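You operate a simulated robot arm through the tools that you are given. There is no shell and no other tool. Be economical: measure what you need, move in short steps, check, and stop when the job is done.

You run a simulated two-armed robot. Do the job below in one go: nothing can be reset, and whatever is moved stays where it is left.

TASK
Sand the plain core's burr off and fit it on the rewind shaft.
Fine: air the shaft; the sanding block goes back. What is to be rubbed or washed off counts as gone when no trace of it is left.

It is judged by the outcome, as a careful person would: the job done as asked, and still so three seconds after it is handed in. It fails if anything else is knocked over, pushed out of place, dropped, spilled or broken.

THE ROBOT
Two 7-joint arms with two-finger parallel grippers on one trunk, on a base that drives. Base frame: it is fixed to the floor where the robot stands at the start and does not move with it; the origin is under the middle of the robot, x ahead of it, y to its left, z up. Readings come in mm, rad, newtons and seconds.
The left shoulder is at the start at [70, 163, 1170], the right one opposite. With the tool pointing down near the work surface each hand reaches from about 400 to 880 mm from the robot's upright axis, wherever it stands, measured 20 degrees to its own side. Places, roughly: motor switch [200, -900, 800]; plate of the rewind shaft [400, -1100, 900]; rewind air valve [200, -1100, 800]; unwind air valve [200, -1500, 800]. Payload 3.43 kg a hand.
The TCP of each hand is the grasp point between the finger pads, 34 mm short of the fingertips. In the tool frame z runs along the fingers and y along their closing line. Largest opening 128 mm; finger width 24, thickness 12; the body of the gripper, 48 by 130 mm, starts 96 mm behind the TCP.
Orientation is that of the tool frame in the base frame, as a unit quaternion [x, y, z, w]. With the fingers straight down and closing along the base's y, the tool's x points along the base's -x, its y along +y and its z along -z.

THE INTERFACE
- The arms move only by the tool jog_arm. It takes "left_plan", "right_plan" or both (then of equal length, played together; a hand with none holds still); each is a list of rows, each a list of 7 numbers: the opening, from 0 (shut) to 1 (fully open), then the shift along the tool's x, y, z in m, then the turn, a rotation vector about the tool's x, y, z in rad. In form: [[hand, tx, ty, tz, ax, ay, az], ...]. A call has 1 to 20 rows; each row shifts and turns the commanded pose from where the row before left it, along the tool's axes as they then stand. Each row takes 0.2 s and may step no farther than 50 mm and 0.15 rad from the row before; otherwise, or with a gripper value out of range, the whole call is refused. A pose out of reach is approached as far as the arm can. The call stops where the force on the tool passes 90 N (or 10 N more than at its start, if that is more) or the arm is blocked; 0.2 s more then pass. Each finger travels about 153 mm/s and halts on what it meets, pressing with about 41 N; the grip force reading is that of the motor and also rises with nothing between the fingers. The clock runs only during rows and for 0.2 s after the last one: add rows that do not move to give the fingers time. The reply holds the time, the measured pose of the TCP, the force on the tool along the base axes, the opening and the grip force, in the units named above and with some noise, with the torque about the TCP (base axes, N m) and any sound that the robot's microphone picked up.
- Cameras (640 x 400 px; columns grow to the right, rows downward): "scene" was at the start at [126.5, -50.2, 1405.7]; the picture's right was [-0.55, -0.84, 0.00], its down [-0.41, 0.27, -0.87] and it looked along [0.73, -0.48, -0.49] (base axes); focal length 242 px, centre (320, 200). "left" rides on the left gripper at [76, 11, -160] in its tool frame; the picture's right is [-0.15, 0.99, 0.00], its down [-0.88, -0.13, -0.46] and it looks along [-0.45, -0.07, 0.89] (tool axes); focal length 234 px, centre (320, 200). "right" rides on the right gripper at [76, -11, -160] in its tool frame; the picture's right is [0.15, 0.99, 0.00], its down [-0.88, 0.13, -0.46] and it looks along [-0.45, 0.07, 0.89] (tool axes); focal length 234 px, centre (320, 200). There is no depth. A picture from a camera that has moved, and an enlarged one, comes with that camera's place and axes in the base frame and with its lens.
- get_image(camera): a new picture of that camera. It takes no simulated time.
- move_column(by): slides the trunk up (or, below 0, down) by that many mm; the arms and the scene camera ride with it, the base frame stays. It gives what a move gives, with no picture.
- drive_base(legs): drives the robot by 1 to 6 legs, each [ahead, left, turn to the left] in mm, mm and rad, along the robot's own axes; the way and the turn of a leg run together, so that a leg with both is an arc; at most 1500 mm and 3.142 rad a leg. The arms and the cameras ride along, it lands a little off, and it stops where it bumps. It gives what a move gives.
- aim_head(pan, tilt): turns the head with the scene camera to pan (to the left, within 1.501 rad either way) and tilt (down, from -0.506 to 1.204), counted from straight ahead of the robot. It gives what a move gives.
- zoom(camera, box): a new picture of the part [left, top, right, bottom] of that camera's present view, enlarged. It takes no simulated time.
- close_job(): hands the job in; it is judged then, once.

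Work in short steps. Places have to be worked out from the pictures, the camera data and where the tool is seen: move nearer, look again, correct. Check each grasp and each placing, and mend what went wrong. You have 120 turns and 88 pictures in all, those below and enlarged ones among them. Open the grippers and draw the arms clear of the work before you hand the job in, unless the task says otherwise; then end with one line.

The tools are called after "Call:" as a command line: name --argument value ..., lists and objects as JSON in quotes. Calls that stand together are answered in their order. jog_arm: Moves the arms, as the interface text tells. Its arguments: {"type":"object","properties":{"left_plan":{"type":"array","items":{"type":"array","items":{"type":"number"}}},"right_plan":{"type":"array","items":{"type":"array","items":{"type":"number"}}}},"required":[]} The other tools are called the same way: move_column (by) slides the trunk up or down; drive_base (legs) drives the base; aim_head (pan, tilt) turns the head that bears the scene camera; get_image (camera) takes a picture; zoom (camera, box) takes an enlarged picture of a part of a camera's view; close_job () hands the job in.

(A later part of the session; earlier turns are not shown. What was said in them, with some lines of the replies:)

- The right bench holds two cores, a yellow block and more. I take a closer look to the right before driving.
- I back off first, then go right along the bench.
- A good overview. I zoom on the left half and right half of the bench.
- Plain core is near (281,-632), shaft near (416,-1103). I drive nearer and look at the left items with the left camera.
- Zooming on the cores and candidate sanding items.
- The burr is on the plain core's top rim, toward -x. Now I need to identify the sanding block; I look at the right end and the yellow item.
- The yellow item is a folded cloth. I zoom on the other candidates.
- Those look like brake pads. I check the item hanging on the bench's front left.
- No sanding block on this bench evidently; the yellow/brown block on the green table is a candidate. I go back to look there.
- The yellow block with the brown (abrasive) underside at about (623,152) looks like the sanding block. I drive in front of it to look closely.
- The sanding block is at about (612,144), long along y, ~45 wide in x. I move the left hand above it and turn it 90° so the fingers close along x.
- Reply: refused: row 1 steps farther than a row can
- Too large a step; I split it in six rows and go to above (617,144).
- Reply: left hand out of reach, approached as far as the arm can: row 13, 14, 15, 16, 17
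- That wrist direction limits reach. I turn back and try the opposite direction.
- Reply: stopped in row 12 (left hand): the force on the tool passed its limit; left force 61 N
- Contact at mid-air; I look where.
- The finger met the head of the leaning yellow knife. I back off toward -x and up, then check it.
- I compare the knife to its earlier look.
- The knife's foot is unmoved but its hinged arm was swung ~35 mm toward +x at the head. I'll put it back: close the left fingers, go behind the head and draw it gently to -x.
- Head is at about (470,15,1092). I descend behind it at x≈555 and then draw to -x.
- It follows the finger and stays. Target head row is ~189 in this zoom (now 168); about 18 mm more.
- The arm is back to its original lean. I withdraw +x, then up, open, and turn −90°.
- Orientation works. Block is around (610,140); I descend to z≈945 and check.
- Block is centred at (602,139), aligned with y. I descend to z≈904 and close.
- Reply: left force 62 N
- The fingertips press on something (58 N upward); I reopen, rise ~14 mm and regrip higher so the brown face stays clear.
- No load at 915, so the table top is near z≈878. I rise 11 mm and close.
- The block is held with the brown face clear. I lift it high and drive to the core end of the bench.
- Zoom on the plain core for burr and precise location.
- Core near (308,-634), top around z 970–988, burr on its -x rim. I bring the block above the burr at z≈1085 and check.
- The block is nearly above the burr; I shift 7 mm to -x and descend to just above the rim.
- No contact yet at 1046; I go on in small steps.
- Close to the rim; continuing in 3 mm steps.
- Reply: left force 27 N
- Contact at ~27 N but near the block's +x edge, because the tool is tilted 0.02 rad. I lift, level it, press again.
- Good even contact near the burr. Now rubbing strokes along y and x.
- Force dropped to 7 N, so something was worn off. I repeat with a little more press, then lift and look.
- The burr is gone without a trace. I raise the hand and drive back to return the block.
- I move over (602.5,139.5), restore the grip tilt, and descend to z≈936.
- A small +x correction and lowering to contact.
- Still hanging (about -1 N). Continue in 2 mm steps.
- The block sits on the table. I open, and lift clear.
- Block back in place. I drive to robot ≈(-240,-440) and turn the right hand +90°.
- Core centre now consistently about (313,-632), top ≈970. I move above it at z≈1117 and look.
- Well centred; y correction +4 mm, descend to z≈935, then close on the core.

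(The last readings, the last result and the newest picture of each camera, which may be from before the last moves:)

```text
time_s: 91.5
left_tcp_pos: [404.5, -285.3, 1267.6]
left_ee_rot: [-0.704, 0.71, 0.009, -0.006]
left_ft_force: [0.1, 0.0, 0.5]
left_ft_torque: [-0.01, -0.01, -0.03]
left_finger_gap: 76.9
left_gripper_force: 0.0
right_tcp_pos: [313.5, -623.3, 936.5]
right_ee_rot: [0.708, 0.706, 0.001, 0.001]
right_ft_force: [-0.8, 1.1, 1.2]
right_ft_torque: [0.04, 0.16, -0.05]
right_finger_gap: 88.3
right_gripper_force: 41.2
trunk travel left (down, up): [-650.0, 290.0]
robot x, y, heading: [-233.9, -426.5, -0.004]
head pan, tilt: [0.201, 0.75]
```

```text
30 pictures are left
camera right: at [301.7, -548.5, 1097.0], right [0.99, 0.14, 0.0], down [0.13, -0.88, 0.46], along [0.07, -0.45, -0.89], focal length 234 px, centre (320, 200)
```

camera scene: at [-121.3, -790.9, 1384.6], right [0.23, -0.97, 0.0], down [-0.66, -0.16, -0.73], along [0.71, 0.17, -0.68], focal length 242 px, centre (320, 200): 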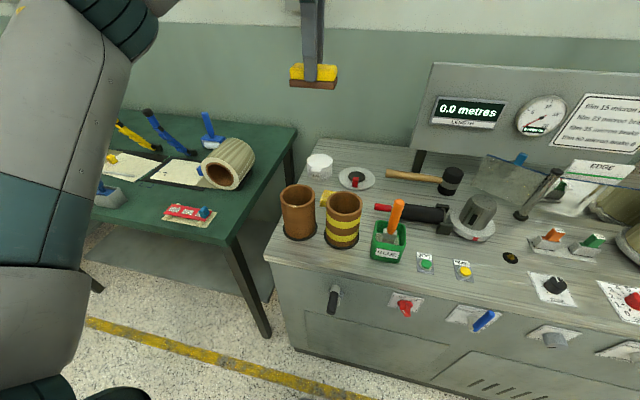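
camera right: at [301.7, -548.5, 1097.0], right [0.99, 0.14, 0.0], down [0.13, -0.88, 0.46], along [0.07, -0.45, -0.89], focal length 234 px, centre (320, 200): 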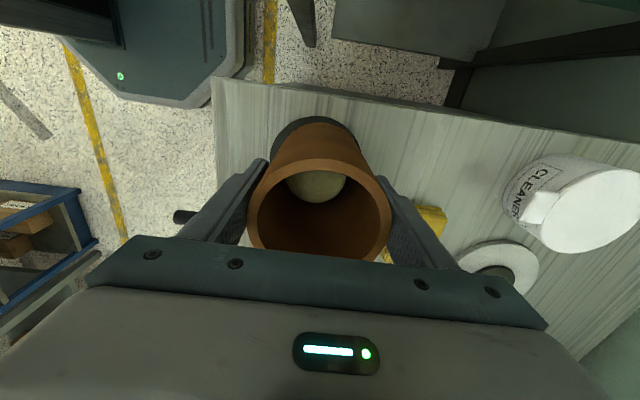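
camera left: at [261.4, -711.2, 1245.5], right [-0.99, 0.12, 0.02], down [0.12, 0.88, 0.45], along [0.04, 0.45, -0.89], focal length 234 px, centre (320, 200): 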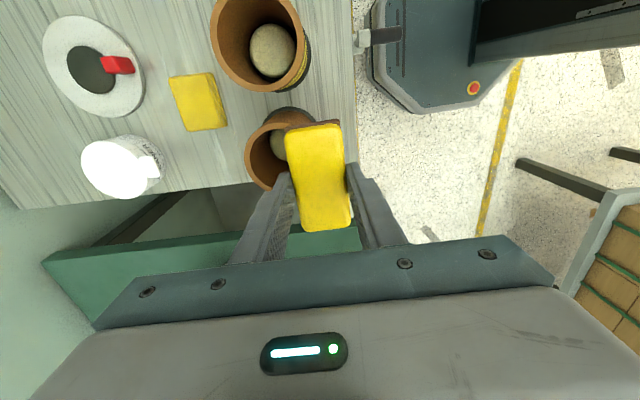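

Core gripped (88.3 mm). I lift it straight up and draw the left hand back and up for the drive.

Call:
jog_arm --right_plan '[[0.55, 0, 0, -0.02, 0, 0, 0], [0.55, 0, 0, -0.04, 0, 0, 0], [0.55, 0, 0, -0.04, 0, 0, 0], [0.55, 0, 0, -0.045, 0, 0, 0], [0.55, 0, 0, -0.045, 0, 0, 0], [0.55, 0, 0, -0.045, 0, 0, 0], [0.55, 0, 0, -0.045, 0, 0, 0], [0.55, 0, 0, -0.04, 0, 0, 0]]' --left_plan '[[0.6, 0, 0.03, 0, 0, 0, 0], [0.6, 0, 0.03, 0, 0, 0, 0], [0.6, 0, 0.03, 0, 0, 0, 0], [0.6, 0, 0.03, 0, 0, 0, 0], [0.6, 0, 0.03, 0, 0, 0, 0], [0.6, 0, 0, -0.02, 0, 0, 0], [0.6, 0, 0, -0.02, 0, 0, 0], [0.6, 0, 0, 0, 0, 0, 0]]'

Call:
drive_base --legs '[[0, -490, 0.004]]'

Call:
aim_head --pan -0.15 --tilt 0.6

Call:
get_image --camera "scene"

Call:
get_image --camera "right"

```text
time_s: 93.3
left_tcp_pos: [255.3, -283.6, 1309.7]
left_ee_rot: [-0.704, 0.71, 0.007, -0.007]
left_ft_force: [0.5, 0.0, 0.4]
left_ft_torque: [0.03, -0.02, 0.0]
left_finger_gap: 76.7
left_gripper_force: 0.1
right_tcp_pos: [308.1, -629.4, 1257.8]
right_ee_rot: [0.708, 0.706, -0.001, 0.002]
right_ft_force: [0.3, 0.7, -1.4]
right_ft_torque: [0.02, -0.01, 0.0]
right_finger_gap: 88.4
right_gripper_force: 40.8
trunk travel left (down, up): [-650.0, 290.0]
robot x, y, heading: [-233.1, -426.0, -0.003]
head pan, tilt: [0.201, 0.75]
```

```text
time_s: 96.2
left_tcp_pos: [253.6, -779.4, 1310.1]
left_ee_rot: [-0.704, 0.71, 0.008, -0.006]
left_ft_force: [0.6, 0.8, 0.2]
left_ft_torque: [-0.02, -0.01, -0.02]
left_finger_gap: 76.8
left_gripper_force: 0.0
right_tcp_pos: [304.8, -1124.0, 1258.0]
right_ee_rot: [0.709, 0.705, -0.001, 0.001]
right_ft_force: [0.9, -0.5, -1.0]
right_ft_torque: [-0.04, 0.01, 0.0]
right_finger_gap: 88.3
right_gripper_force: 40.8
trunk travel left (down, up): [-650.0, 290.0]
robot x, y, heading: [-237.4, -923.7, -0.004]
head pan, tilt: [0.201, 0.75]
```

```text
time_s: 97.1
left_tcp_pos: [252.9, -779.8, 1309.9]
left_ee_rot: [-0.703, 0.711, 0.008, -0.006]
left_ft_force: [-0.3, 0.5, -0.3]
left_ft_torque: [0.01, 0.01, 0.0]
left_finger_gap: 76.6
left_gripper_force: 0.1
right_tcp_pos: [304.7, -1125.4, 1257.0]
right_ee_rot: [0.709, 0.705, 0.0, 0.0]
right_ft_force: [0.1, -0.1, -1.5]
right_ft_torque: [0.04, 0.01, -0.04]
right_finger_gap: 88.2
right_gripper_force: 40.4
trunk travel left (down, up): [-650.0, 290.0]
robot x, y, heading: [-237.4, -919.4, -0.006]
head pan, tilt: [-0.15, 0.6]
```

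```text
29 pictures are left
camera scene: at [-98.8, -937.1, 1397.5], right [-0.15, -0.99, 0.0], down [-0.56, 0.09, -0.82], along [0.81, -0.13, -0.57], focal length 242 px, centre (320, 200)
```

scene: 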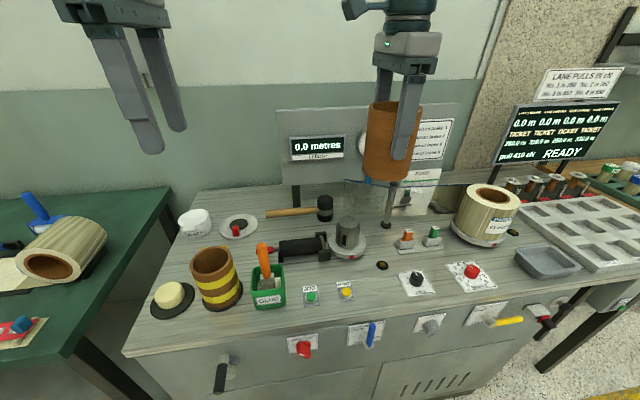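

```text
28 pictures are left
camera right: at [293.6, -1048.4, 1417.1], right [0.99, 0.14, 0.0], down [0.13, -0.88, 0.46], along [0.07, -0.45, -0.89], focal length 234 px, centre (320, 200)
```

right: 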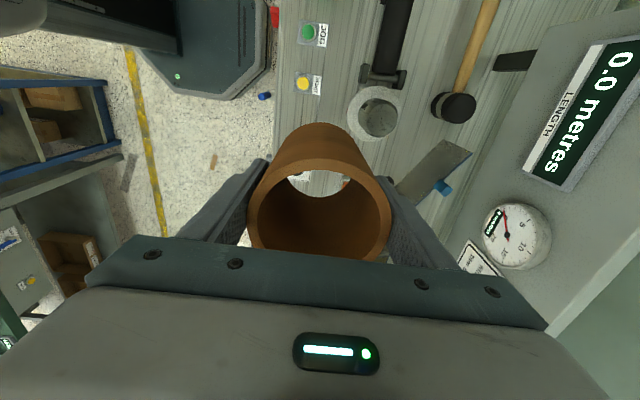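

Lifted cleanly. I zoom on the shaft in both cameras.

Call:
zoom --camera "right" --box '[300, 60, 480, 180]'

Call:
zoom --camera "scene" --box '[260, 190, 400, 380]'

```text
3.33 times, centred on (390, 120) of right
camera zoom: at [293.6, -1048.4, 1417.1], right [0.99, 0.14, 0.0], down [0.13, -0.88, 0.46], along [0.07, -0.45, -0.89], focal length 781 px, centre (87, 467)
```

zoom: 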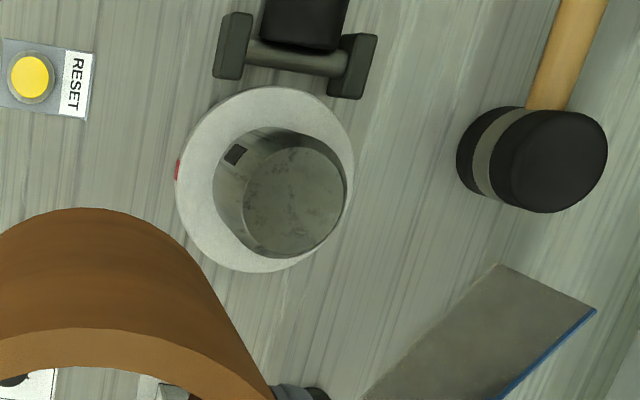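

```text
2.11 times, centred on (330, 285) of scene
camera zoom: at [-98.8, -937.1, 1397.5], right [-0.15, -0.99, 0.0], down [-0.56, 0.09, -0.82], along [0.81, -0.13, -0.57], focal length 511 px, centre (299, 21)
```

zoom: 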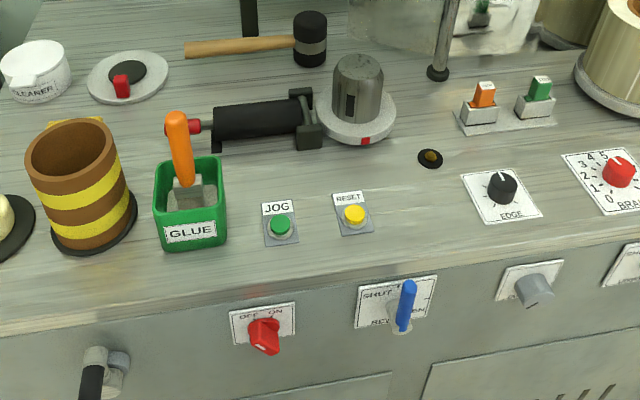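

Shaft axis ≈ (423,-1099), top ≈ z 947. I move the core over it to TCP ≈ (422,-1107,1065) and look through the tube.

Call:
jog_arm --right_plan '[[0.55, 0.006, 0.039, 0, 0, 0, 0], [0.55, 0.006, 0.039, 0, 0, 0, 0], [0.55, 0.006, 0.039, 0, 0, 0, 0], [0.55, 0, 0, 0.045, 0, 0, 0], [0.55, 0, 0, 0.045, 0, 0, 0], [0.55, 0, 0, 0.045, 0, 0, 0], [0.55, 0, 0, 0.045, 0, 0, 0], [0.55, 0, 0, 0, 0, 0, 0]]'

Call:
get_image --camera "right"

Call:
zoom --camera "scene" --box '[270, 130, 430, 270]'

```text
time_s: 98.9
left_tcp_pos: [253.3, -778.4, 1309.4]
left_ee_rot: [-0.704, 0.71, 0.008, -0.006]
left_ft_force: [0.0, -0.1, -0.3]
left_ft_torque: [-0.01, 0.0, -0.03]
left_finger_gap: 76.8
left_gripper_force: 0.1
right_tcp_pos: [375.9, -1145.5, 1070.7]
right_ee_rot: [0.709, 0.706, 0.001, 0.0]
right_ft_force: [-0.7, 0.2, -0.7]
right_ft_torque: [0.03, -0.02, -0.01]
right_finger_gap: 88.4
right_gripper_force: 40.9
right hand out of reach, approached as far as the arm can: row 1, 2, 3
trunk travel left (down, up): [-650.0, 290.0]
robot x, y, heading: [-238.8, -927.0, -0.007]
head pan, tilt: [-0.15, 0.6]
```

```text
25 pictures are left
camera right: at [362.8, -1069.6, 1231.0], right [0.99, 0.14, 0.0], down [0.13, -0.88, 0.46], along [0.07, -0.45, -0.89], focal length 234 px, centre (320, 200)
```

right: 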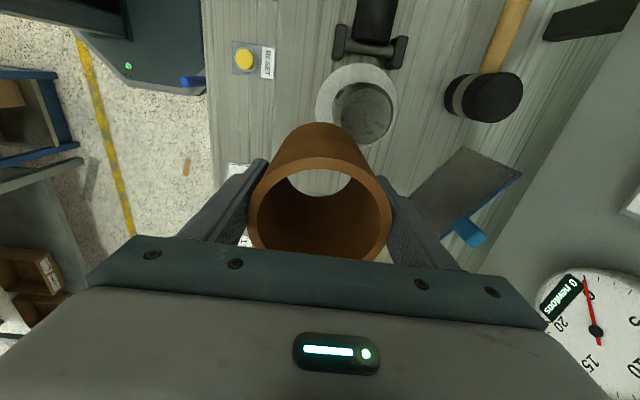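

```text
2.86 times, centred on (350, 200) of scene
camera zoom: at [-99.5, -936.7, 1397.6], right [-0.15, -0.99, 0.0], down [-0.56, 0.09, -0.83], along [0.82, -0.13, -0.56], focal length 693 px, centre (234, 200)
```

zoom: 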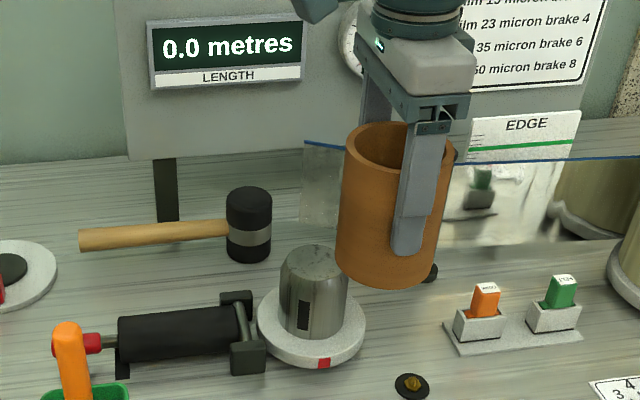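

The arm was near its reach limit. I pull the hand back 60 mm, drive the base ahead 100 mm.

Call:
jog_arm --right_plan '[[0.55, 0, -0.03, 0, 0, 0, 0], [0.55, 0, -0.03, 0, 0, 0, 0], [0.55, 0, 0, 0, 0, 0, 0]]'

Call:
drive_base --legs '[[95, 0, 0.006]]'

```text
time_s: 99.7
left_tcp_pos: [254.3, -780.8, 1307.5]
left_ee_rot: [-0.704, 0.71, 0.008, -0.007]
left_ft_force: [-0.1, -0.2, -0.1]
left_ft_torque: [-0.02, 0.02, 0.0]
left_finger_gap: 76.8
left_gripper_force: 0.0
right_tcp_pos: [318.3, -1144.5, 1068.6]
right_ee_rot: [0.709, 0.705, 0.0, 0.0]
right_ft_force: [0.1, -0.8, -1.4]
right_ft_torque: [0.02, 0.0, -0.01]
right_finger_gap: 88.2
right_gripper_force: 40.7
trunk travel left (down, up): [-650.0, 290.0]
robot x, y, heading: [-238.0, -924.6, -0.002]
head pan, tilt: [-0.15, 0.6]
```

```text
time_s: 100.8
left_tcp_pos: [349.0, -780.0, 1310.8]
left_ee_rot: [-0.705, 0.71, 0.008, -0.006]
left_ft_force: [0.7, -0.7, -0.5]
left_ft_torque: [0.04, -0.01, 0.0]
left_finger_gap: 76.8
left_gripper_force: 0.1
right_tcp_pos: [413.5, -1145.5, 1071.3]
right_ee_rot: [0.709, 0.706, 0.0, 0.0]
right_ft_force: [0.2, -0.4, -1.4]
right_ft_torque: [-0.01, -0.03, 0.0]
right_finger_gap: 88.2
right_gripper_force: 40.7
trunk travel left (down, up): [-650.0, 290.0]
robot x, y, heading: [-139.2, -923.2, -0.003]
head pan, tilt: [-0.15, 0.6]
```

Now move to TCP ≈ (420,-1103) and look through the core.

Call:
jog_arm --right_plan '[[0.55, 0.021, 0.003, 0, 0, 0, 0], [0.55, 0.021, 0.003, 0, 0, 0, 0], [0.55, 0, 0, 0, 0, 0, 0]]'

Call:
zoom --camera "right" --box '[220, 60, 420, 270]'

Call:
zoom --camera "scene" --box '[270, 130, 430, 270]'

```text
time_s: 101.6
left_tcp_pos: [350.7, -779.7, 1309.3]
left_ee_rot: [-0.704, 0.71, 0.008, -0.006]
left_ft_force: [0.1, 0.2, 0.9]
left_ft_torque: [0.0, 0.0, 0.01]
left_finger_gap: 77.0
left_gripper_force: 0.0
right_tcp_pos: [419.2, -1104.3, 1066.4]
right_ee_rot: [0.708, 0.706, 0.001, 0.001]
right_ft_force: [-0.2, 0.9, -1.4]
right_ft_torque: [0.03, -0.05, -0.02]
right_finger_gap: 88.3
right_gripper_force: 41.1
trunk travel left (down, up): [-650.0, 290.0]
robot x, y, heading: [-138.9, -920.8, -0.002]
head pan, tilt: [-0.15, 0.6]
```

```text
1.90 times, centred on (320, 165) of right
camera zoom: at [406.7, -1027.5, 1227.1], right [0.99, 0.14, 0.0], down [0.13, -0.88, 0.46], along [0.07, -0.45, -0.89], focal length 446 px, centre (320, 267)
```

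zoom: 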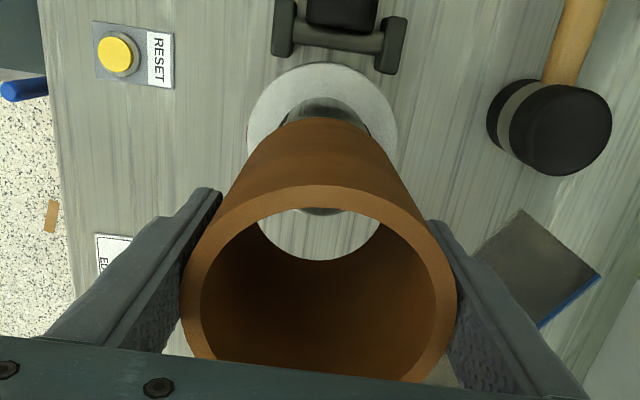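

```text
2.86 times, centred on (350, 200) of scene
camera zoom: at [-1.6, -937.7, 1397.5], right [-0.15, -0.99, 0.0], down [-0.56, 0.09, -0.82], along [0.82, -0.13, -0.57], focal length 693 px, centre (234, 200)
```

zoom: 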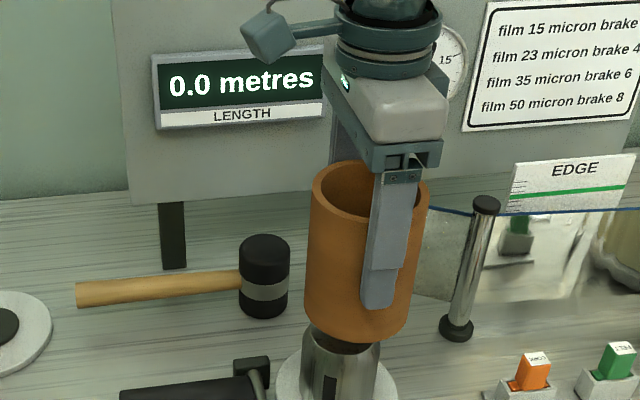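

Core is centred in x, but in y it needs about +9.5 mm. I correct and lower 30 mm to just above the shaft's top.

Call:
jog_arm --right_plan '[[0.55, 0.0095, 0, 0, 0, 0, 0], [0.55, 0, 0, 0.02, 0, 0, 0], [0.55, 0, 0, 0.008, 0, 0, 0], [0.55, 0, 0, 0, 0, 0, 0]]'

Call:
zoom --camera "scene" --box '[300, 150, 410, 270]'

Call:
zoom --camera "right" --box '[220, 60, 420, 270]'

```text
time_s: 102.6
left_tcp_pos: [351.0, -780.5, 1309.8]
left_ee_rot: [-0.704, 0.71, 0.008, -0.005]
left_ft_force: [-0.3, 1.3, 0.2]
left_ft_torque: [-0.02, 0.01, 0.01]
left_finger_gap: 76.8
left_gripper_force: 0.1
right_tcp_pos: [423.0, -1094.7, 1040.2]
right_ee_rot: [0.708, 0.706, 0.001, 0.001]
right_ft_force: [0.2, 0.0, -1.3]
right_ft_torque: [0.01, -0.03, 0.0]
right_finger_gap: 88.3
right_gripper_force: 41.0
trunk travel left (down, up): [-650.0, 290.0]
robot x, y, heading: [-141.4, -922.1, -0.004]
head pan, tilt: [-0.15, 0.6]
```

```text
3.33 times, centred on (355, 210) of scene
camera zoom: at [-1.1, -937.3, 1397.5], right [-0.15, -0.99, 0.0], down [-0.56, 0.09, -0.82], along [0.82, -0.13, -0.57], focal length 808 px, centre (203, 167)
```

zoom: 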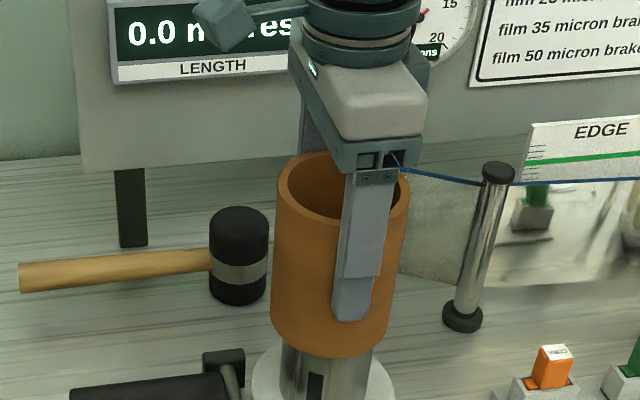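

```text
1.90 times, centred on (320, 165) of right
camera zoom: at [409.7, -1017.9, 1200.9], right [0.99, 0.14, 0.0], down [0.13, -0.88, 0.46], along [0.07, -0.45, -0.89], focal length 446 px, centre (320, 267)
```

zoom: 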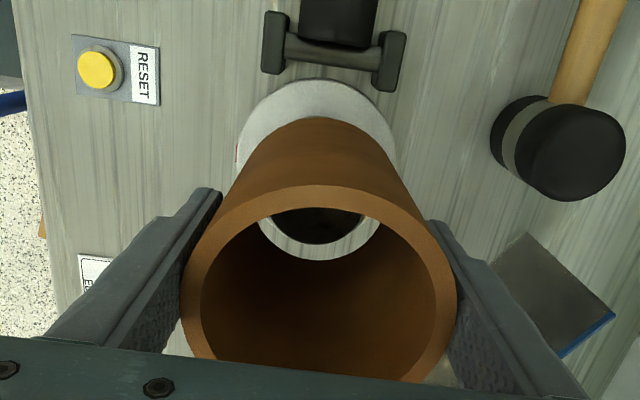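

Looking through the tube, the shaft top sits concentric within the bore. With parallax I shift −2 mm in y and lower gently.

Call:
jog_arm --right_plan '[[0.55, -0.002, 0, 0.008, 0, 0, 0], [0.55, 0, 0, 0.008, 0, 0, 0], [0.55, 0, 0, 0.008, 0, 0, 0], [0.55, 0, 0, 0.008, 0, 0, 0], [0.55, 0, 0, 0, 0, 0, 0]]'

Call:
zoom --camera "right" --box '[220, 60, 420, 270]'

```text
time_s: 103.8
left_tcp_pos: [351.2, -781.3, 1310.1]
left_ee_rot: [-0.705, 0.709, 0.007, -0.006]
left_ft_force: [0.1, 0.2, -0.2]
left_ft_torque: [-0.01, -0.02, -0.01]
left_finger_gap: 76.8
left_gripper_force: 0.0
right_tcp_pos: [420.9, -1095.8, 1008.7]
right_ee_rot: [0.708, 0.706, 0.0, 0.0]
right_ft_force: [0.0, -0.3, -1.7]
right_ft_torque: [0.04, -0.02, 0.0]
right_finger_gap: 88.2
right_gripper_force: 40.9
trunk travel left (down, up): [-650.0, 290.0]
robot x, y, heading: [-138.5, -925.2, 0.0]
head pan, tilt: [-0.15, 0.6]
```

```text
1.90 times, centred on (320, 165) of right
camera zoom: at [408.9, -1019.4, 1169.0], right [0.99, 0.14, 0.0], down [0.13, -0.88, 0.46], along [0.07, -0.45, -0.89], focal length 446 px, centre (320, 267)
```

zoom: 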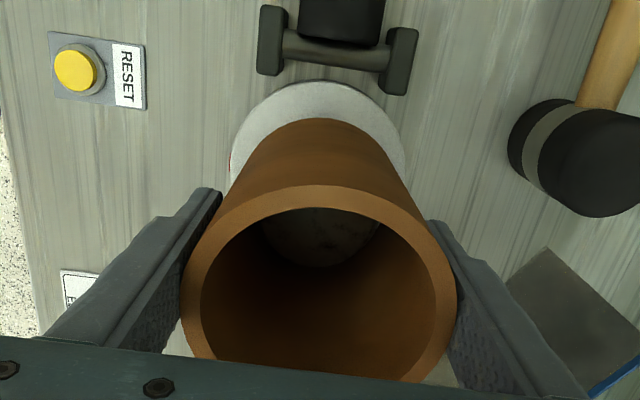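

The shaft top has entered the bore with no force. Continue down 45 mm.

Call:
jog_arm --right_plan '[[0.55, 0, 0, 0.009, 0, 0, 0], [0.55, 0, 0, 0.009, 0, 0, 0], [0.55, 0, 0, 0.009, 0, 0, 0], [0.55, 0, 0, 0.009, 0, 0, 0], [0.55, 0, 0, 0.009, 0, 0, 0], [0.55, 0, 0, 0, 0, 0, 0]]'

```text
time_s: 105.2
left_tcp_pos: [350.9, -779.5, 1308.4]
left_ee_rot: [-0.705, 0.709, 0.007, -0.006]
left_ft_force: [0.3, -0.7, 1.0]
left_ft_torque: [0.02, -0.03, 0.01]
left_finger_gap: 76.8
left_gripper_force: 0.0
right_tcp_pos: [419.7, -1096.1, 963.6]
right_ee_rot: [0.708, 0.706, 0.001, 0.001]
right_ft_force: [0.0, 0.2, -1.5]
right_ft_torque: [0.03, -0.02, -0.01]
right_finger_gap: 88.1
right_gripper_force: 40.9
trunk travel left (down, up): [-650.0, 290.0]
robot x, y, heading: [-140.1, -925.0, -0.001]
head pan, tilt: [-0.15, 0.6]
```

Call:
jog_arm --right_plan '[[0.55, 0, 0, 0.005, 0, 0, 0], [0.55, 0, 0, 0.004, 0, 0, 0], [0.55, 0, 0, 0.003, 0, 0, 0], [0.55, 0, 0, 0, 0, 0, 0]]'

Call:
zoom --camera "scene" --box '[290, 170, 410, 280]'

```text
time_s: 106.2
left_tcp_pos: [348.2, -779.0, 1310.7]
left_ee_rot: [-0.705, 0.709, 0.007, -0.005]
left_ft_force: [0.0, 0.1, 0.6]
left_ft_torque: [0.01, 0.02, 0.02]
left_finger_gap: 76.7
left_gripper_force: 0.0
right_tcp_pos: [418.9, -1093.9, 952.9]
right_ee_rot: [0.708, 0.706, 0.002, 0.002]
right_ft_force: [1.5, -2.7, 26.6]
right_ft_torque: [0.36, -0.07, -0.1]
right_finger_gap: 88.4
right_gripper_force: 40.9
trunk travel left (down, up): [-650.0, 290.0]
robot x, y, heading: [-138.8, -923.1, -0.003]
head pan, tilt: [-0.15, 0.6]
```

```text
3.64 times, centred on (350, 225) of scene
camera zoom: at [-3.8, -936.8, 1397.8], right [-0.15, -0.99, 0.0], down [-0.56, 0.09, -0.83], along [0.82, -0.13, -0.56], focal length 882 px, centre (211, 109)
```

zoom: 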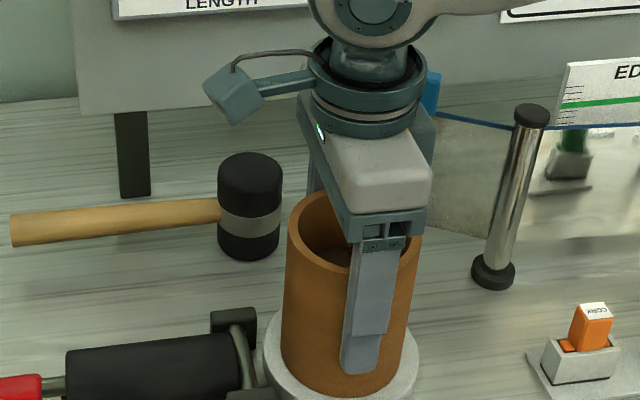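

Core seated on the plate (27 N). I relax the press, open to 0.8 and draw the hand up.

Call:
jog_arm --right_plan '[[0.55, 0, 0, -0.001, 0, 0, 0], [0.8, 0, 0, 0, 0, 0, 0], [0.8, 0, 0, 0, 0, 0, 0], [0.8, 0, 0, -0.02, 0, 0, 0], [0.8, 0, 0, -0.04, 0, 0, 0], [0.8, 0, 0, -0.04, 0, 0, 0], [0.8, 0, 0, -0.04, 0, 0, 0]]'

Call:
zoom --camera "right" --box '[200, 40, 440, 240]'

Call:
zoom --camera "scene" --box '[270, 170, 430, 390]'

```text
time_s: 107.8
left_tcp_pos: [349.5, -779.8, 1309.8]
left_ee_rot: [-0.704, 0.71, 0.008, -0.006]
left_ft_force: [-0.4, -0.4, 0.0]
left_ft_torque: [-0.02, -0.05, 0.0]
left_finger_gap: 76.7
left_gripper_force: 0.0
right_tcp_pos: [416.4, -1094.9, 1095.3]
right_ee_rot: [0.708, 0.706, 0.001, 0.001]
right_ft_force: [-0.2, -0.1, 0.2]
right_ft_torque: [-0.02, -0.04, 0.03]
right_finger_gap: 102.5
right_gripper_force: 0.1
trunk travel left (down, up): [-650.0, 290.0]
robot x, y, heading: [-141.8, -926.6, -0.005]
head pan, tilt: [-0.15, 0.6]
```

```text
2.00 times, centred on (320, 140) of right
camera zoom: at [404.7, -1017.6, 1255.1], right [0.99, 0.14, 0.0], down [0.13, -0.88, 0.46], along [0.07, -0.45, -0.89], focal length 468 px, centre (320, 320)
```

zoom: 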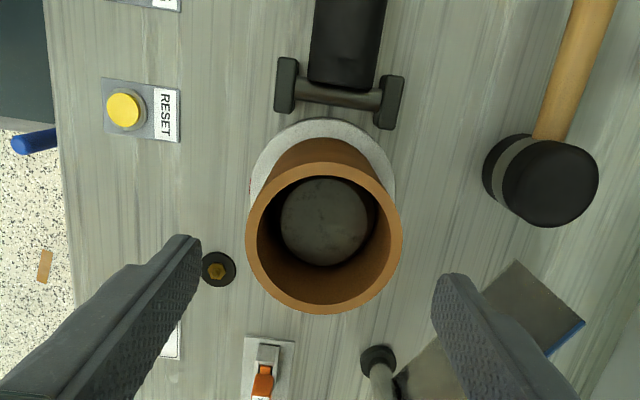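

```text
1.82 times, centred on (350, 280) of scene
camera zoom: at [-2.5, -937.0, 1397.6], right [-0.15, -0.99, 0.0], down [-0.56, 0.09, -0.83], along [0.82, -0.13, -0.56], focal length 441 px, centre (266, 54)
```

zoom: 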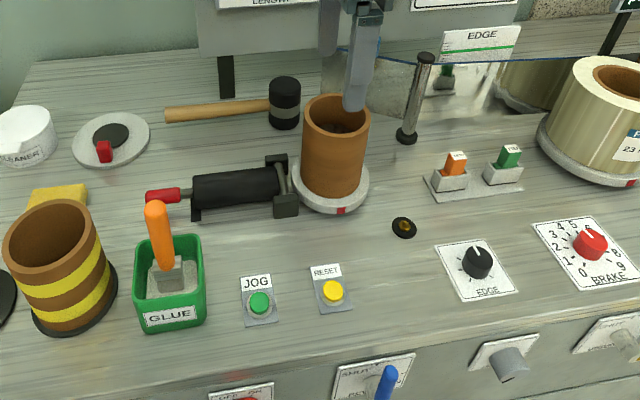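

Core is on the shaft, upright. I raise the right hand, drive back a bit, and look at the valve.

Call:
jog_arm --right_plan '[[0.8, 0, 0, -0.045, 0, 0, 0], [0.8, 0, 0, -0.045, 0, 0, 0], [0.8, 0, -0.03, -0.035, 0, 0, 0], [0.8, 0, -0.04, 0, 0, 0, 0]]'

Call:
drive_base --legs '[[-250, 0, 0.004]]'

Call:
zoom --camera "scene" --box '[300, 220, 500, 345]'

```text
time_s: 108.8
left_tcp_pos: [346.7, -778.5, 1311.0]
left_ee_rot: [-0.705, 0.71, 0.006, -0.005]
left_ft_force: [-0.7, -0.3, 0.6]
left_ft_torque: [0.03, -0.08, 0.0]
left_finger_gap: 76.8
left_gripper_force: 0.1
right_tcp_pos: [346.6, -1092.6, 1219.4]
right_ee_rot: [0.708, 0.706, 0.0, 0.002]
right_ft_force: [-0.5, -0.1, -0.5]
right_ft_torque: [0.02, -0.05, 0.01]
right_finger_gap: 102.1
right_gripper_force: 0.1
trunk travel left (down, up): [-650.0, 290.0]
robot x, y, heading: [-138.2, -924.7, 0.001]
head pan, tilt: [-0.15, 0.6]
```

```text
time_s: 110.6
left_tcp_pos: [100.3, -775.9, 1308.7]
left_ee_rot: [-0.706, 0.708, 0.008, -0.007]
left_ft_force: [-0.4, -0.3, 0.7]
left_ft_torque: [0.0, 0.01, 0.02]
left_finger_gap: 76.9
left_gripper_force: 0.0
right_tcp_pos: [100.9, -1091.6, 1217.8]
right_ee_rot: [0.707, 0.707, 0.0, 0.0]
right_ft_force: [-0.6, -0.2, 0.0]
right_ft_torque: [-0.01, 0.04, 0.01]
right_finger_gap: 102.4
right_gripper_force: 0.0
trunk travel left (down, up): [-650.0, 290.0]
robot x, y, heading: [-388.8, -921.4, -0.0]
head pan, tilt: [-0.15, 0.6]
```

```text
3.20 times, centred on (400, 282) of scene
camera zoom: at [-251.0, -936.2, 1397.4], right [-0.15, -0.99, 0.0], down [-0.56, 0.08, -0.82], along [0.82, -0.12, -0.57], focal length 776 px, centre (64, -64)
```

zoom: 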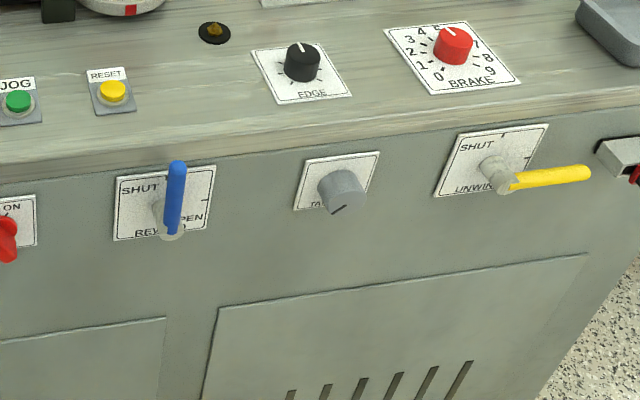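

Valve is at SHUT (handle up); OPEN is to the right, as on the unwind valve. I bring the closed right fingers to the handle's +y side.

Call:
jog_arm --right_plan '[[0, 0.018, 0.032, 0, 0, 0, 0], [0, 0.018, 0.032, 0, 0, 0, 0], [0, 0, 0, 0.045, 0, 0, 0], [0, 0, 0, 0.045, 0, 0, 0], [0, 0, 0, 0.045, 0, 0, 0], [0, 0, 0, 0.045, 0, 0, 0], [0, 0, 0, 0.045, 0, 0, 0], [0, 0, 0, 0.045, 0, 0, 0], [0, 0, 0, 0.045, 0, 0, 0], [0, 0, 0, 0, 0, 0, 0]]'

Call:
zoom --camera "scene" --box '[280, 200, 440, 320]'

Call:
zoom --camera "right" --box '[220, 60, 420, 240]'

```text
time_s: 112.8
left_tcp_pos: [98.0, -777.5, 1309.2]
left_ee_rot: [-0.706, 0.708, 0.007, -0.006]
left_ft_force: [-0.2, 0.0, 0.4]
left_ft_torque: [-0.03, -0.01, -0.01]
left_finger_gap: 76.7
left_gripper_force: 0.1
right_tcp_pos: [137.2, -1093.2, 911.7]
right_ee_rot: [0.707, 0.707, 0.001, 0.0]
right_ft_force: [0.7, 0.5, -0.2]
right_ft_torque: [0.02, 0.0, 0.0]
right_finger_gap: 0.2
right_gripper_force: 33.0
right hand out of reach, approached as far as the arm can: row 2, 9
trunk travel left (down, up): [-650.0, 290.0]
robot x, y, heading: [-389.8, -921.2, -0.001]
head pan, tilt: [-0.15, 0.6]
```

```text
3.33 times, centred on (360, 260) of scene
camera zoom: at [-251.9, -935.9, 1397.5], right [-0.15, -0.99, 0.0], down [-0.56, 0.08, -0.82], along [0.82, -0.12, -0.57], focal length 808 px, centre (187, 0)
```

zoom: 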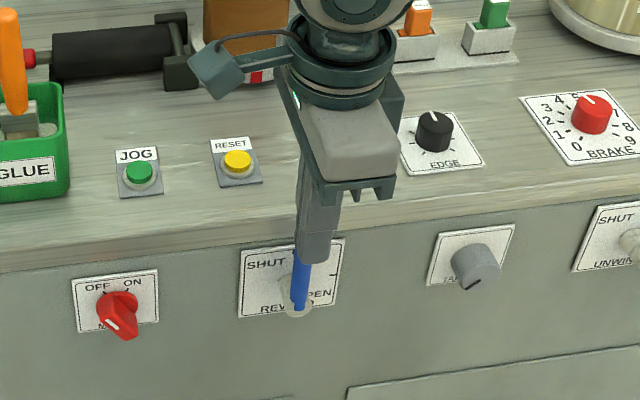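

```text
2.22 times, centred on (320, 150) of right
camera zoom: at [124.7, -1016.5, 1072.9], right [0.99, 0.15, 0.0], down [0.13, -0.88, 0.45], along [0.07, -0.45, -0.89], focal length 520 px, centre (320, 311)
```

zoom: 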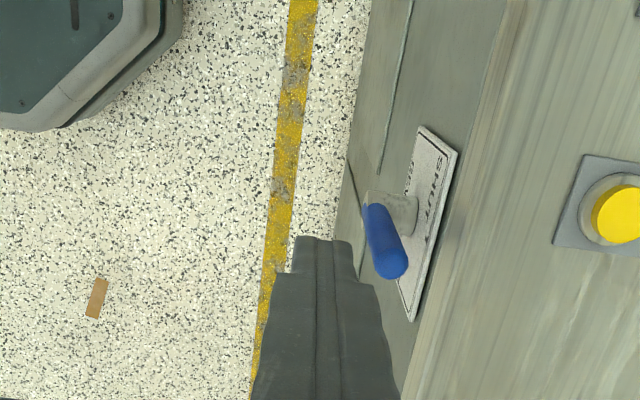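

The arm is near its height limit; I lift, move to +y, then lower the trunk.

Call:
jog_arm --right_plan '[[0, 0, 0, -0.04, 0, 0, 0], [0, 0, 0, -0.04, 0, 0, 0], [0, 0.02, 0, 0, 0, 0, 0], [0, 0.02, 0, 0, 0, 0, 0]]'

Call:
move_column --by -130

```text
time_s: 113.8
left_tcp_pos: [98.5, -776.4, 1310.8]
left_ee_rot: [-0.706, 0.708, 0.007, -0.005]
left_ft_force: [-0.2, 0.5, 0.4]
left_ft_torque: [0.01, -0.02, -0.01]
left_finger_gap: 76.6
left_gripper_force: 0.1
right_tcp_pos: [133.7, -1059.3, 994.9]
right_ee_rot: [0.707, 0.708, 0.001, 0.0]
right_ft_force: [0.8, -0.1, 0.3]
right_ft_torque: [0.03, 0.01, -0.01]
right_finger_gap: 0.1
right_gripper_force: 33.1
right hand out of reach, approached as far as the arm can: row 4
trunk travel left (down, up): [-650.0, 290.0]
robot x, y, heading: [-390.8, -924.4, 0.0]
head pan, tilt: [-0.15, 0.6]
```

```text
time_s: 115.4
left_tcp_pos: [98.4, -778.4, 1179.5]
left_ee_rot: [-0.706, 0.708, 0.007, -0.006]
left_ft_force: [-1.1, -0.1, 0.8]
left_ft_torque: [0.01, -0.03, 0.01]
left_finger_gap: 76.7
left_gripper_force: 0.1
right_tcp_pos: [132.3, -1060.0, 864.0]
right_ee_rot: [0.707, 0.707, 0.002, 0.0]
right_ft_force: [0.7, -0.2, -0.4]
right_ft_torque: [-0.01, -0.03, 0.01]
right_finger_gap: 0.1
right_gripper_force: 33.1
trunk travel left (down, up): [-520.0, 420.0]
robot x, y, heading: [-389.0, -924.6, -0.003]
head pan, tilt: [-0.15, 0.6]
```

I drive 33 mm ahead to bring the finger beside the handle.

Call:
drive_base --legs '[[33, 5, 0]]'

Call:
zoom --camera "right" --box '[220, 60, 420, 240]'

```text
time_s: 116.3
left_tcp_pos: [130.9, -772.5, 1179.4]
left_ee_rot: [-0.706, 0.708, 0.007, -0.006]
left_ft_force: [-0.1, 0.3, -0.6]
left_ft_torque: [0.01, 0.01, 0.0]
left_finger_gap: 76.9
left_gripper_force: 0.1
right_tcp_pos: [165.8, -1056.1, 864.9]
right_ee_rot: [0.707, 0.708, 0.001, -0.001]
right_ft_force: [0.0, 0.8, -0.6]
right_ft_torque: [0.0, 0.0, 0.01]
right_finger_gap: 0.0
right_gripper_force: 33.4
trunk travel left (down, up): [-520.0, 420.0]
robot x, y, heading: [-358.8, -917.5, -0.002]
head pan, tilt: [-0.15, 0.6]
```

```text
2.22 times, centred on (320, 150) of right
camera zoom: at [153.1, -978.8, 1024.9], right [0.99, 0.15, 0.0], down [0.13, -0.88, 0.45], along [0.07, -0.45, -0.89], focal length 520 px, centre (320, 311)
```

zoom: 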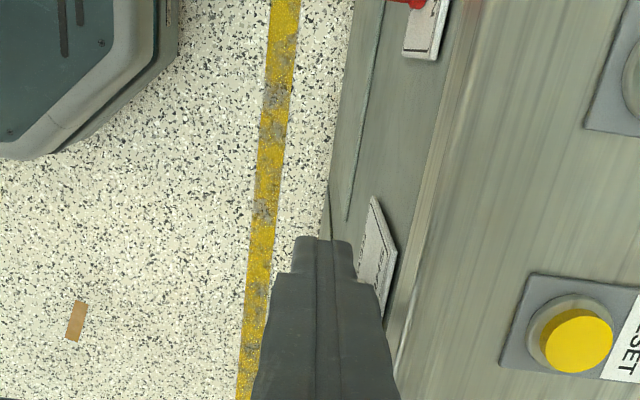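

Aligned with the handle. I lower 15 mm, then push to -y.

Call:
jog_arm --right_plan '[[0, 0, 0, 0.015, 0, 0, 0], [0, -0.012, 0, 0, 0, 0, 0], [0, -0.012, 0, 0, 0, 0, 0], [0, -0.012, 0, 0, 0, 0, 0], [0, -0.012, 0, 0, 0, 0, 0], [0, -0.012, 0, 0, 0, 0, 0], [0, -0.012, 0, 0, 0, 0, 0], [0, -0.012, 0, 0, 0, 0, 0], [0, 0, 0, 0, 0, 0, 0]]'

Call:
zoom --camera "scene" --box '[280, 200, 440, 320]'

```text
time_s: 118.3
left_tcp_pos: [132.0, -772.2, 1180.3]
left_ee_rot: [-0.706, 0.709, 0.007, -0.006]
left_ft_force: [0.4, 0.1, 0.1]
left_ft_torque: [-0.03, 0.0, 0.0]
left_finger_gap: 76.5
left_gripper_force: 0.1
right_tcp_pos: [164.8, -1138.7, 849.7]
right_ee_rot: [0.707, 0.708, 0.001, 0.0]
right_ft_force: [0.0, -0.4, 0.3]
right_ft_torque: [0.01, -0.01, -0.03]
right_finger_gap: 0.0
right_gripper_force: 33.1
trunk travel left (down, up): [-520.0, 420.0]
robot x, y, heading: [-355.4, -916.0, 0.001]
head pan, tilt: [-0.15, 0.6]
```

```text
3.33 times, centred on (360, 260) of scene
camera zoom: at [-219.5, -931.0, 1267.5], right [-0.15, -0.99, 0.0], down [-0.56, 0.08, -0.82], along [0.82, -0.12, -0.57], focal length 808 px, centre (187, 0)
```

zoom: 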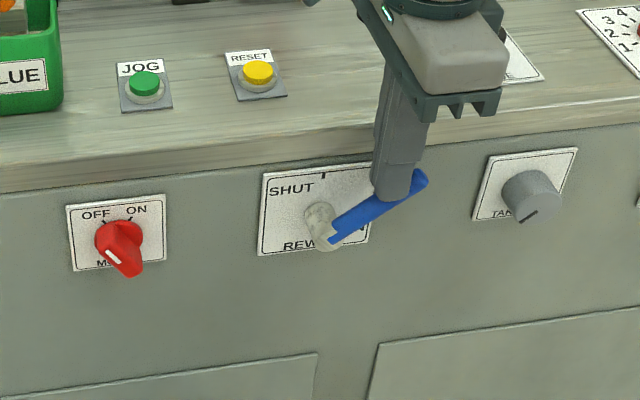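

The handle follows at ~55°. Now push it down to horizontal.

Call:
jog_arm --right_plan '[[0, -0.003, 0, 0.006, 0, 0, 0], [0, 0, 0, 0.006, 0, 0, 0], [0, 0, 0, 0.006, 0, 0, 0], [0, 0, 0, 0.006, 0, 0, 0], [0, 0, 0, 0.004, 0, 0, 0], [0, 0, 0, 0, 0, 0, 0]]'

Call:
zoom --camera "scene" --box '[280, 200, 440, 320]'

```text
time_s: 119.7
left_tcp_pos: [132.0, -773.3, 1179.7]
left_ee_rot: [-0.705, 0.709, 0.008, -0.006]
left_ft_force: [-0.6, -0.1, 0.2]
left_ft_torque: [0.02, 0.03, 0.02]
left_finger_gap: 77.0
left_gripper_force: 0.0
right_tcp_pos: [164.5, -1142.4, 821.0]
right_ee_rot: [0.708, 0.707, 0.002, 0.0]
right_ft_force: [-0.1, -0.1, 0.0]
right_ft_torque: [-0.01, 0.0, -0.02]
right_finger_gap: 0.0
right_gripper_force: 33.3
trunk travel left (down, up): [-520.0, 420.0]
robot x, y, heading: [-356.5, -921.9, -0.003]
head pan, tilt: [-0.15, 0.6]
```

```text
3.33 times, centred on (360, 260) of scene
camera zoom: at [-219.7, -931.3, 1267.5], right [-0.15, -0.99, 0.0], down [-0.56, 0.08, -0.82], along [0.82, -0.12, -0.57], focal length 808 px, centre (187, 0)
```

zoom: 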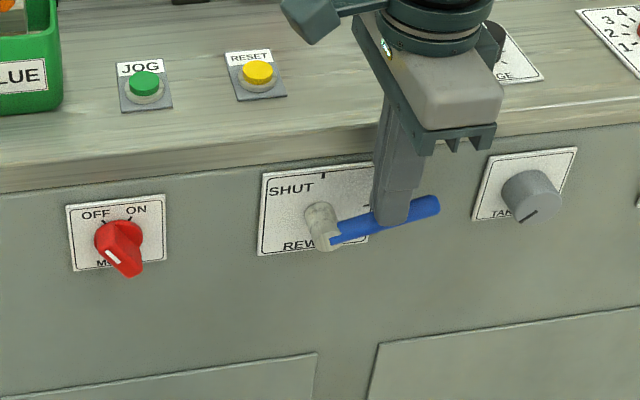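

About 10° remain. I push down further in small rows.

Call:
jog_arm --right_plan '[[0, 0, 0, 0.004, 0, 0, 0], [0, 0, 0, 0.003, 0, 0, 0], [0, 0, 0, 0.003, 0, 0, 0], [0, 0, 0, 0, 0, 0, 0]]'

Call:
zoom --camera "scene" --box '[300, 200, 500, 320]'

```text
time_s: 120.7
left_tcp_pos: [130.7, -773.1, 1179.8]
left_ee_rot: [-0.706, 0.708, 0.008, -0.006]
left_ft_force: [-0.6, 0.4, -0.2]
left_ft_torque: [0.02, 0.0, 0.02]
left_finger_gap: 76.4
left_gripper_force: 0.1
right_tcp_pos: [166.1, -1143.3, 810.7]
right_ee_rot: [0.707, 0.707, 0.002, 0.001]
right_ft_force: [0.3, -0.1, -0.2]
right_ft_torque: [0.01, -0.02, -0.01]
right_finger_gap: 0.0
right_gripper_force: 32.8
trunk travel left (down, up): [-520.0, 420.0]
robot x, y, heading: [-356.1, -915.4, -0.001]
head pan, tilt: [-0.15, 0.6]
```

```text
3.20 times, centred on (400, 260) of scene
camera zoom: at [-219.7, -931.2, 1267.5], right [-0.15, -0.99, 0.0], down [-0.56, 0.08, -0.82], along [0.82, -0.12, -0.57], focal length 776 px, centre (64, 8)
```

zoom: 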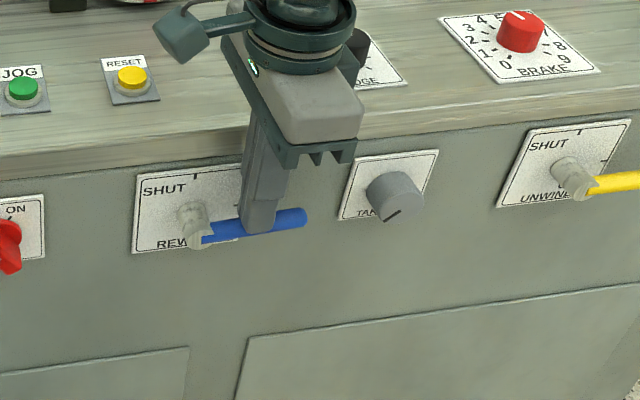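

Still ~6° short of parallel with the plate's edge; 6 mm more.

Call:
jog_arm --right_plan '[[0, 0, 0, 0.003, 0, 0, 0], [0, 0, 0, 0.003, 0, 0, 0], [0, 0, 0, 0, 0, 0, 0]]'

```text
time_s: 121.5
left_tcp_pos: [131.2, -772.7, 1180.0]
left_ee_rot: [-0.706, 0.708, 0.008, -0.006]
left_ft_force: [-0.5, 0.1, 0.2]
left_ft_torque: [0.02, -0.01, 0.0]
left_finger_gap: 76.8
left_gripper_force: 0.1
right_tcp_pos: [165.2, -1141.7, 806.3]
right_ee_rot: [0.707, 0.707, 0.002, 0.001]
right_ft_force: [5.0, -6.1, 19.4]
right_ft_torque: [-0.14, -0.25, -0.03]
right_finger_gap: 0.0
right_gripper_force: 32.9
trunk travel left (down, up): [-520.0, 420.0]
robot x, y, heading: [-360.9, -920.4, 0.003]
head pan, tilt: [-0.15, 0.6]
```

The stop is reached (19 N). I back off upward, then check valve and core.

Call:
jog_arm --right_plan '[[0, 0, 0, -0.03, 0, 0, 0], [0, 0, 0, -0.045, 0, 0, 0], [0, 0, 0, -0.045, 0, 0, 0], [0, 0, 0, -0.045, 0, 0, 0], [0.5, 0, -0.03, -0.03, 0, 0, 0], [0.5, 0, -0.03, -0.03, 0, 0, 0]]'

Call:
drive_base --legs '[[-150, 0, 0]]'

Call:
get_image --camera "scene"

Call:
zoom --camera "scene" --box '[300, 130, 460, 270]'

```text
time_s: 122.9
left_tcp_pos: [128.8, -771.6, 1180.5]
left_ee_rot: [-0.706, 0.708, 0.007, -0.005]
left_ft_force: [-0.5, -0.1, 0.5]
left_ft_torque: [0.04, -0.05, 0.0]
left_finger_gap: 76.7
left_gripper_force: 0.0
right_tcp_pos: [104.4, -1142.5, 1031.8]
right_ee_rot: [0.707, 0.707, 0.001, 0.0]
right_ft_force: [-0.8, -0.2, 0.6]
right_ft_torque: [0.01, -0.02, -0.01]
right_finger_gap: 64.0
right_gripper_force: 0.0
trunk travel left (down, up): [-520.0, 420.0]
robot x, y, heading: [-358.6, -919.9, -0.002]
head pan, tilt: [-0.15, 0.6]
```

```text
time_s: 124.2
left_tcp_pos: [-16.2, -771.4, 1178.7]
left_ee_rot: [-0.706, 0.708, 0.007, -0.007]
left_ft_force: [0.1, -0.9, 0.5]
left_ft_torque: [0.01, 0.0, 0.04]
left_finger_gap: 76.9
left_gripper_force: 0.0
right_tcp_pos: [-41.0, -1141.8, 1032.0]
right_ee_rot: [0.707, 0.708, 0.001, 0.0]
right_ft_force: [-0.1, 0.6, -0.8]
right_ft_torque: [-0.02, -0.02, 0.02]
right_finger_gap: 64.0
right_gripper_force: 0.0
trunk travel left (down, up): [-520.0, 420.0]
robot x, y, heading: [-501.0, -917.6, -0.001]
head pan, tilt: [-0.15, 0.6]
```

```text
8 pictures are left
camera scene: at [-367.4, -931.1, 1267.5], right [-0.15, -0.99, 0.0], down [-0.56, 0.08, -0.83], along [0.82, -0.12, -0.56], focal length 242 px, centre (320, 200)
```

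scene: 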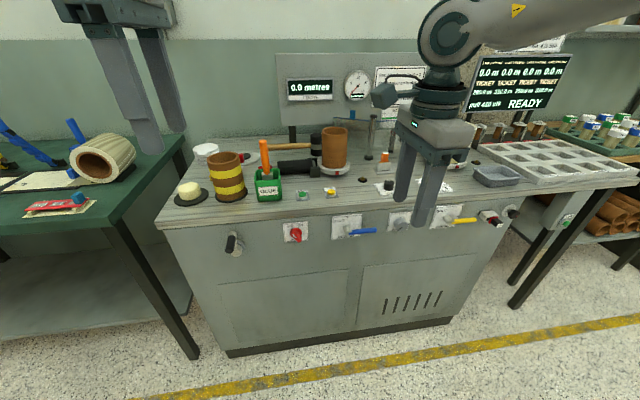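

```text
2.86 times, centred on (380, 200) of scene
camera zoom: at [-367.4, -931.1, 1267.5], right [-0.15, -0.99, 0.0], down [-0.56, 0.08, -0.83], along [0.82, -0.12, -0.56], focal length 693 px, centre (149, 200)
```

zoom: 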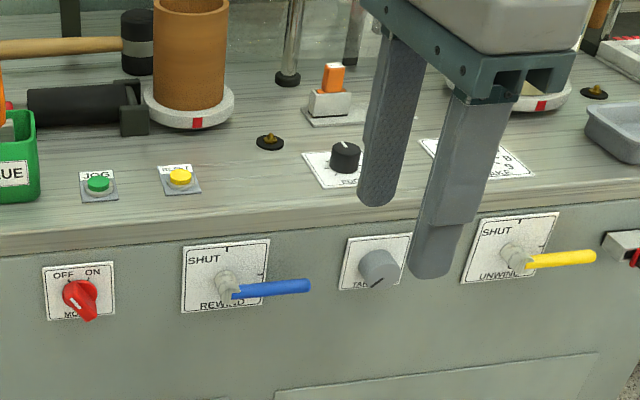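

The rewind valve is now at OPEN like the unwind one. The core sits upright on its plate, the sanding block is back, and both hands are open and clear, so I hand in.

Call:
close_job

```text
The job is handed in.
```

The plain core's burr is sanded off with no trace left, and the core is seated on the rewind shaft. The shaft is aired (rewind valve at OPEN) and the sanding block is back in place. On the way I bumped the leaning yellow knife on the green table and pushed it back to its original lean as near as I could judge from the pictures.
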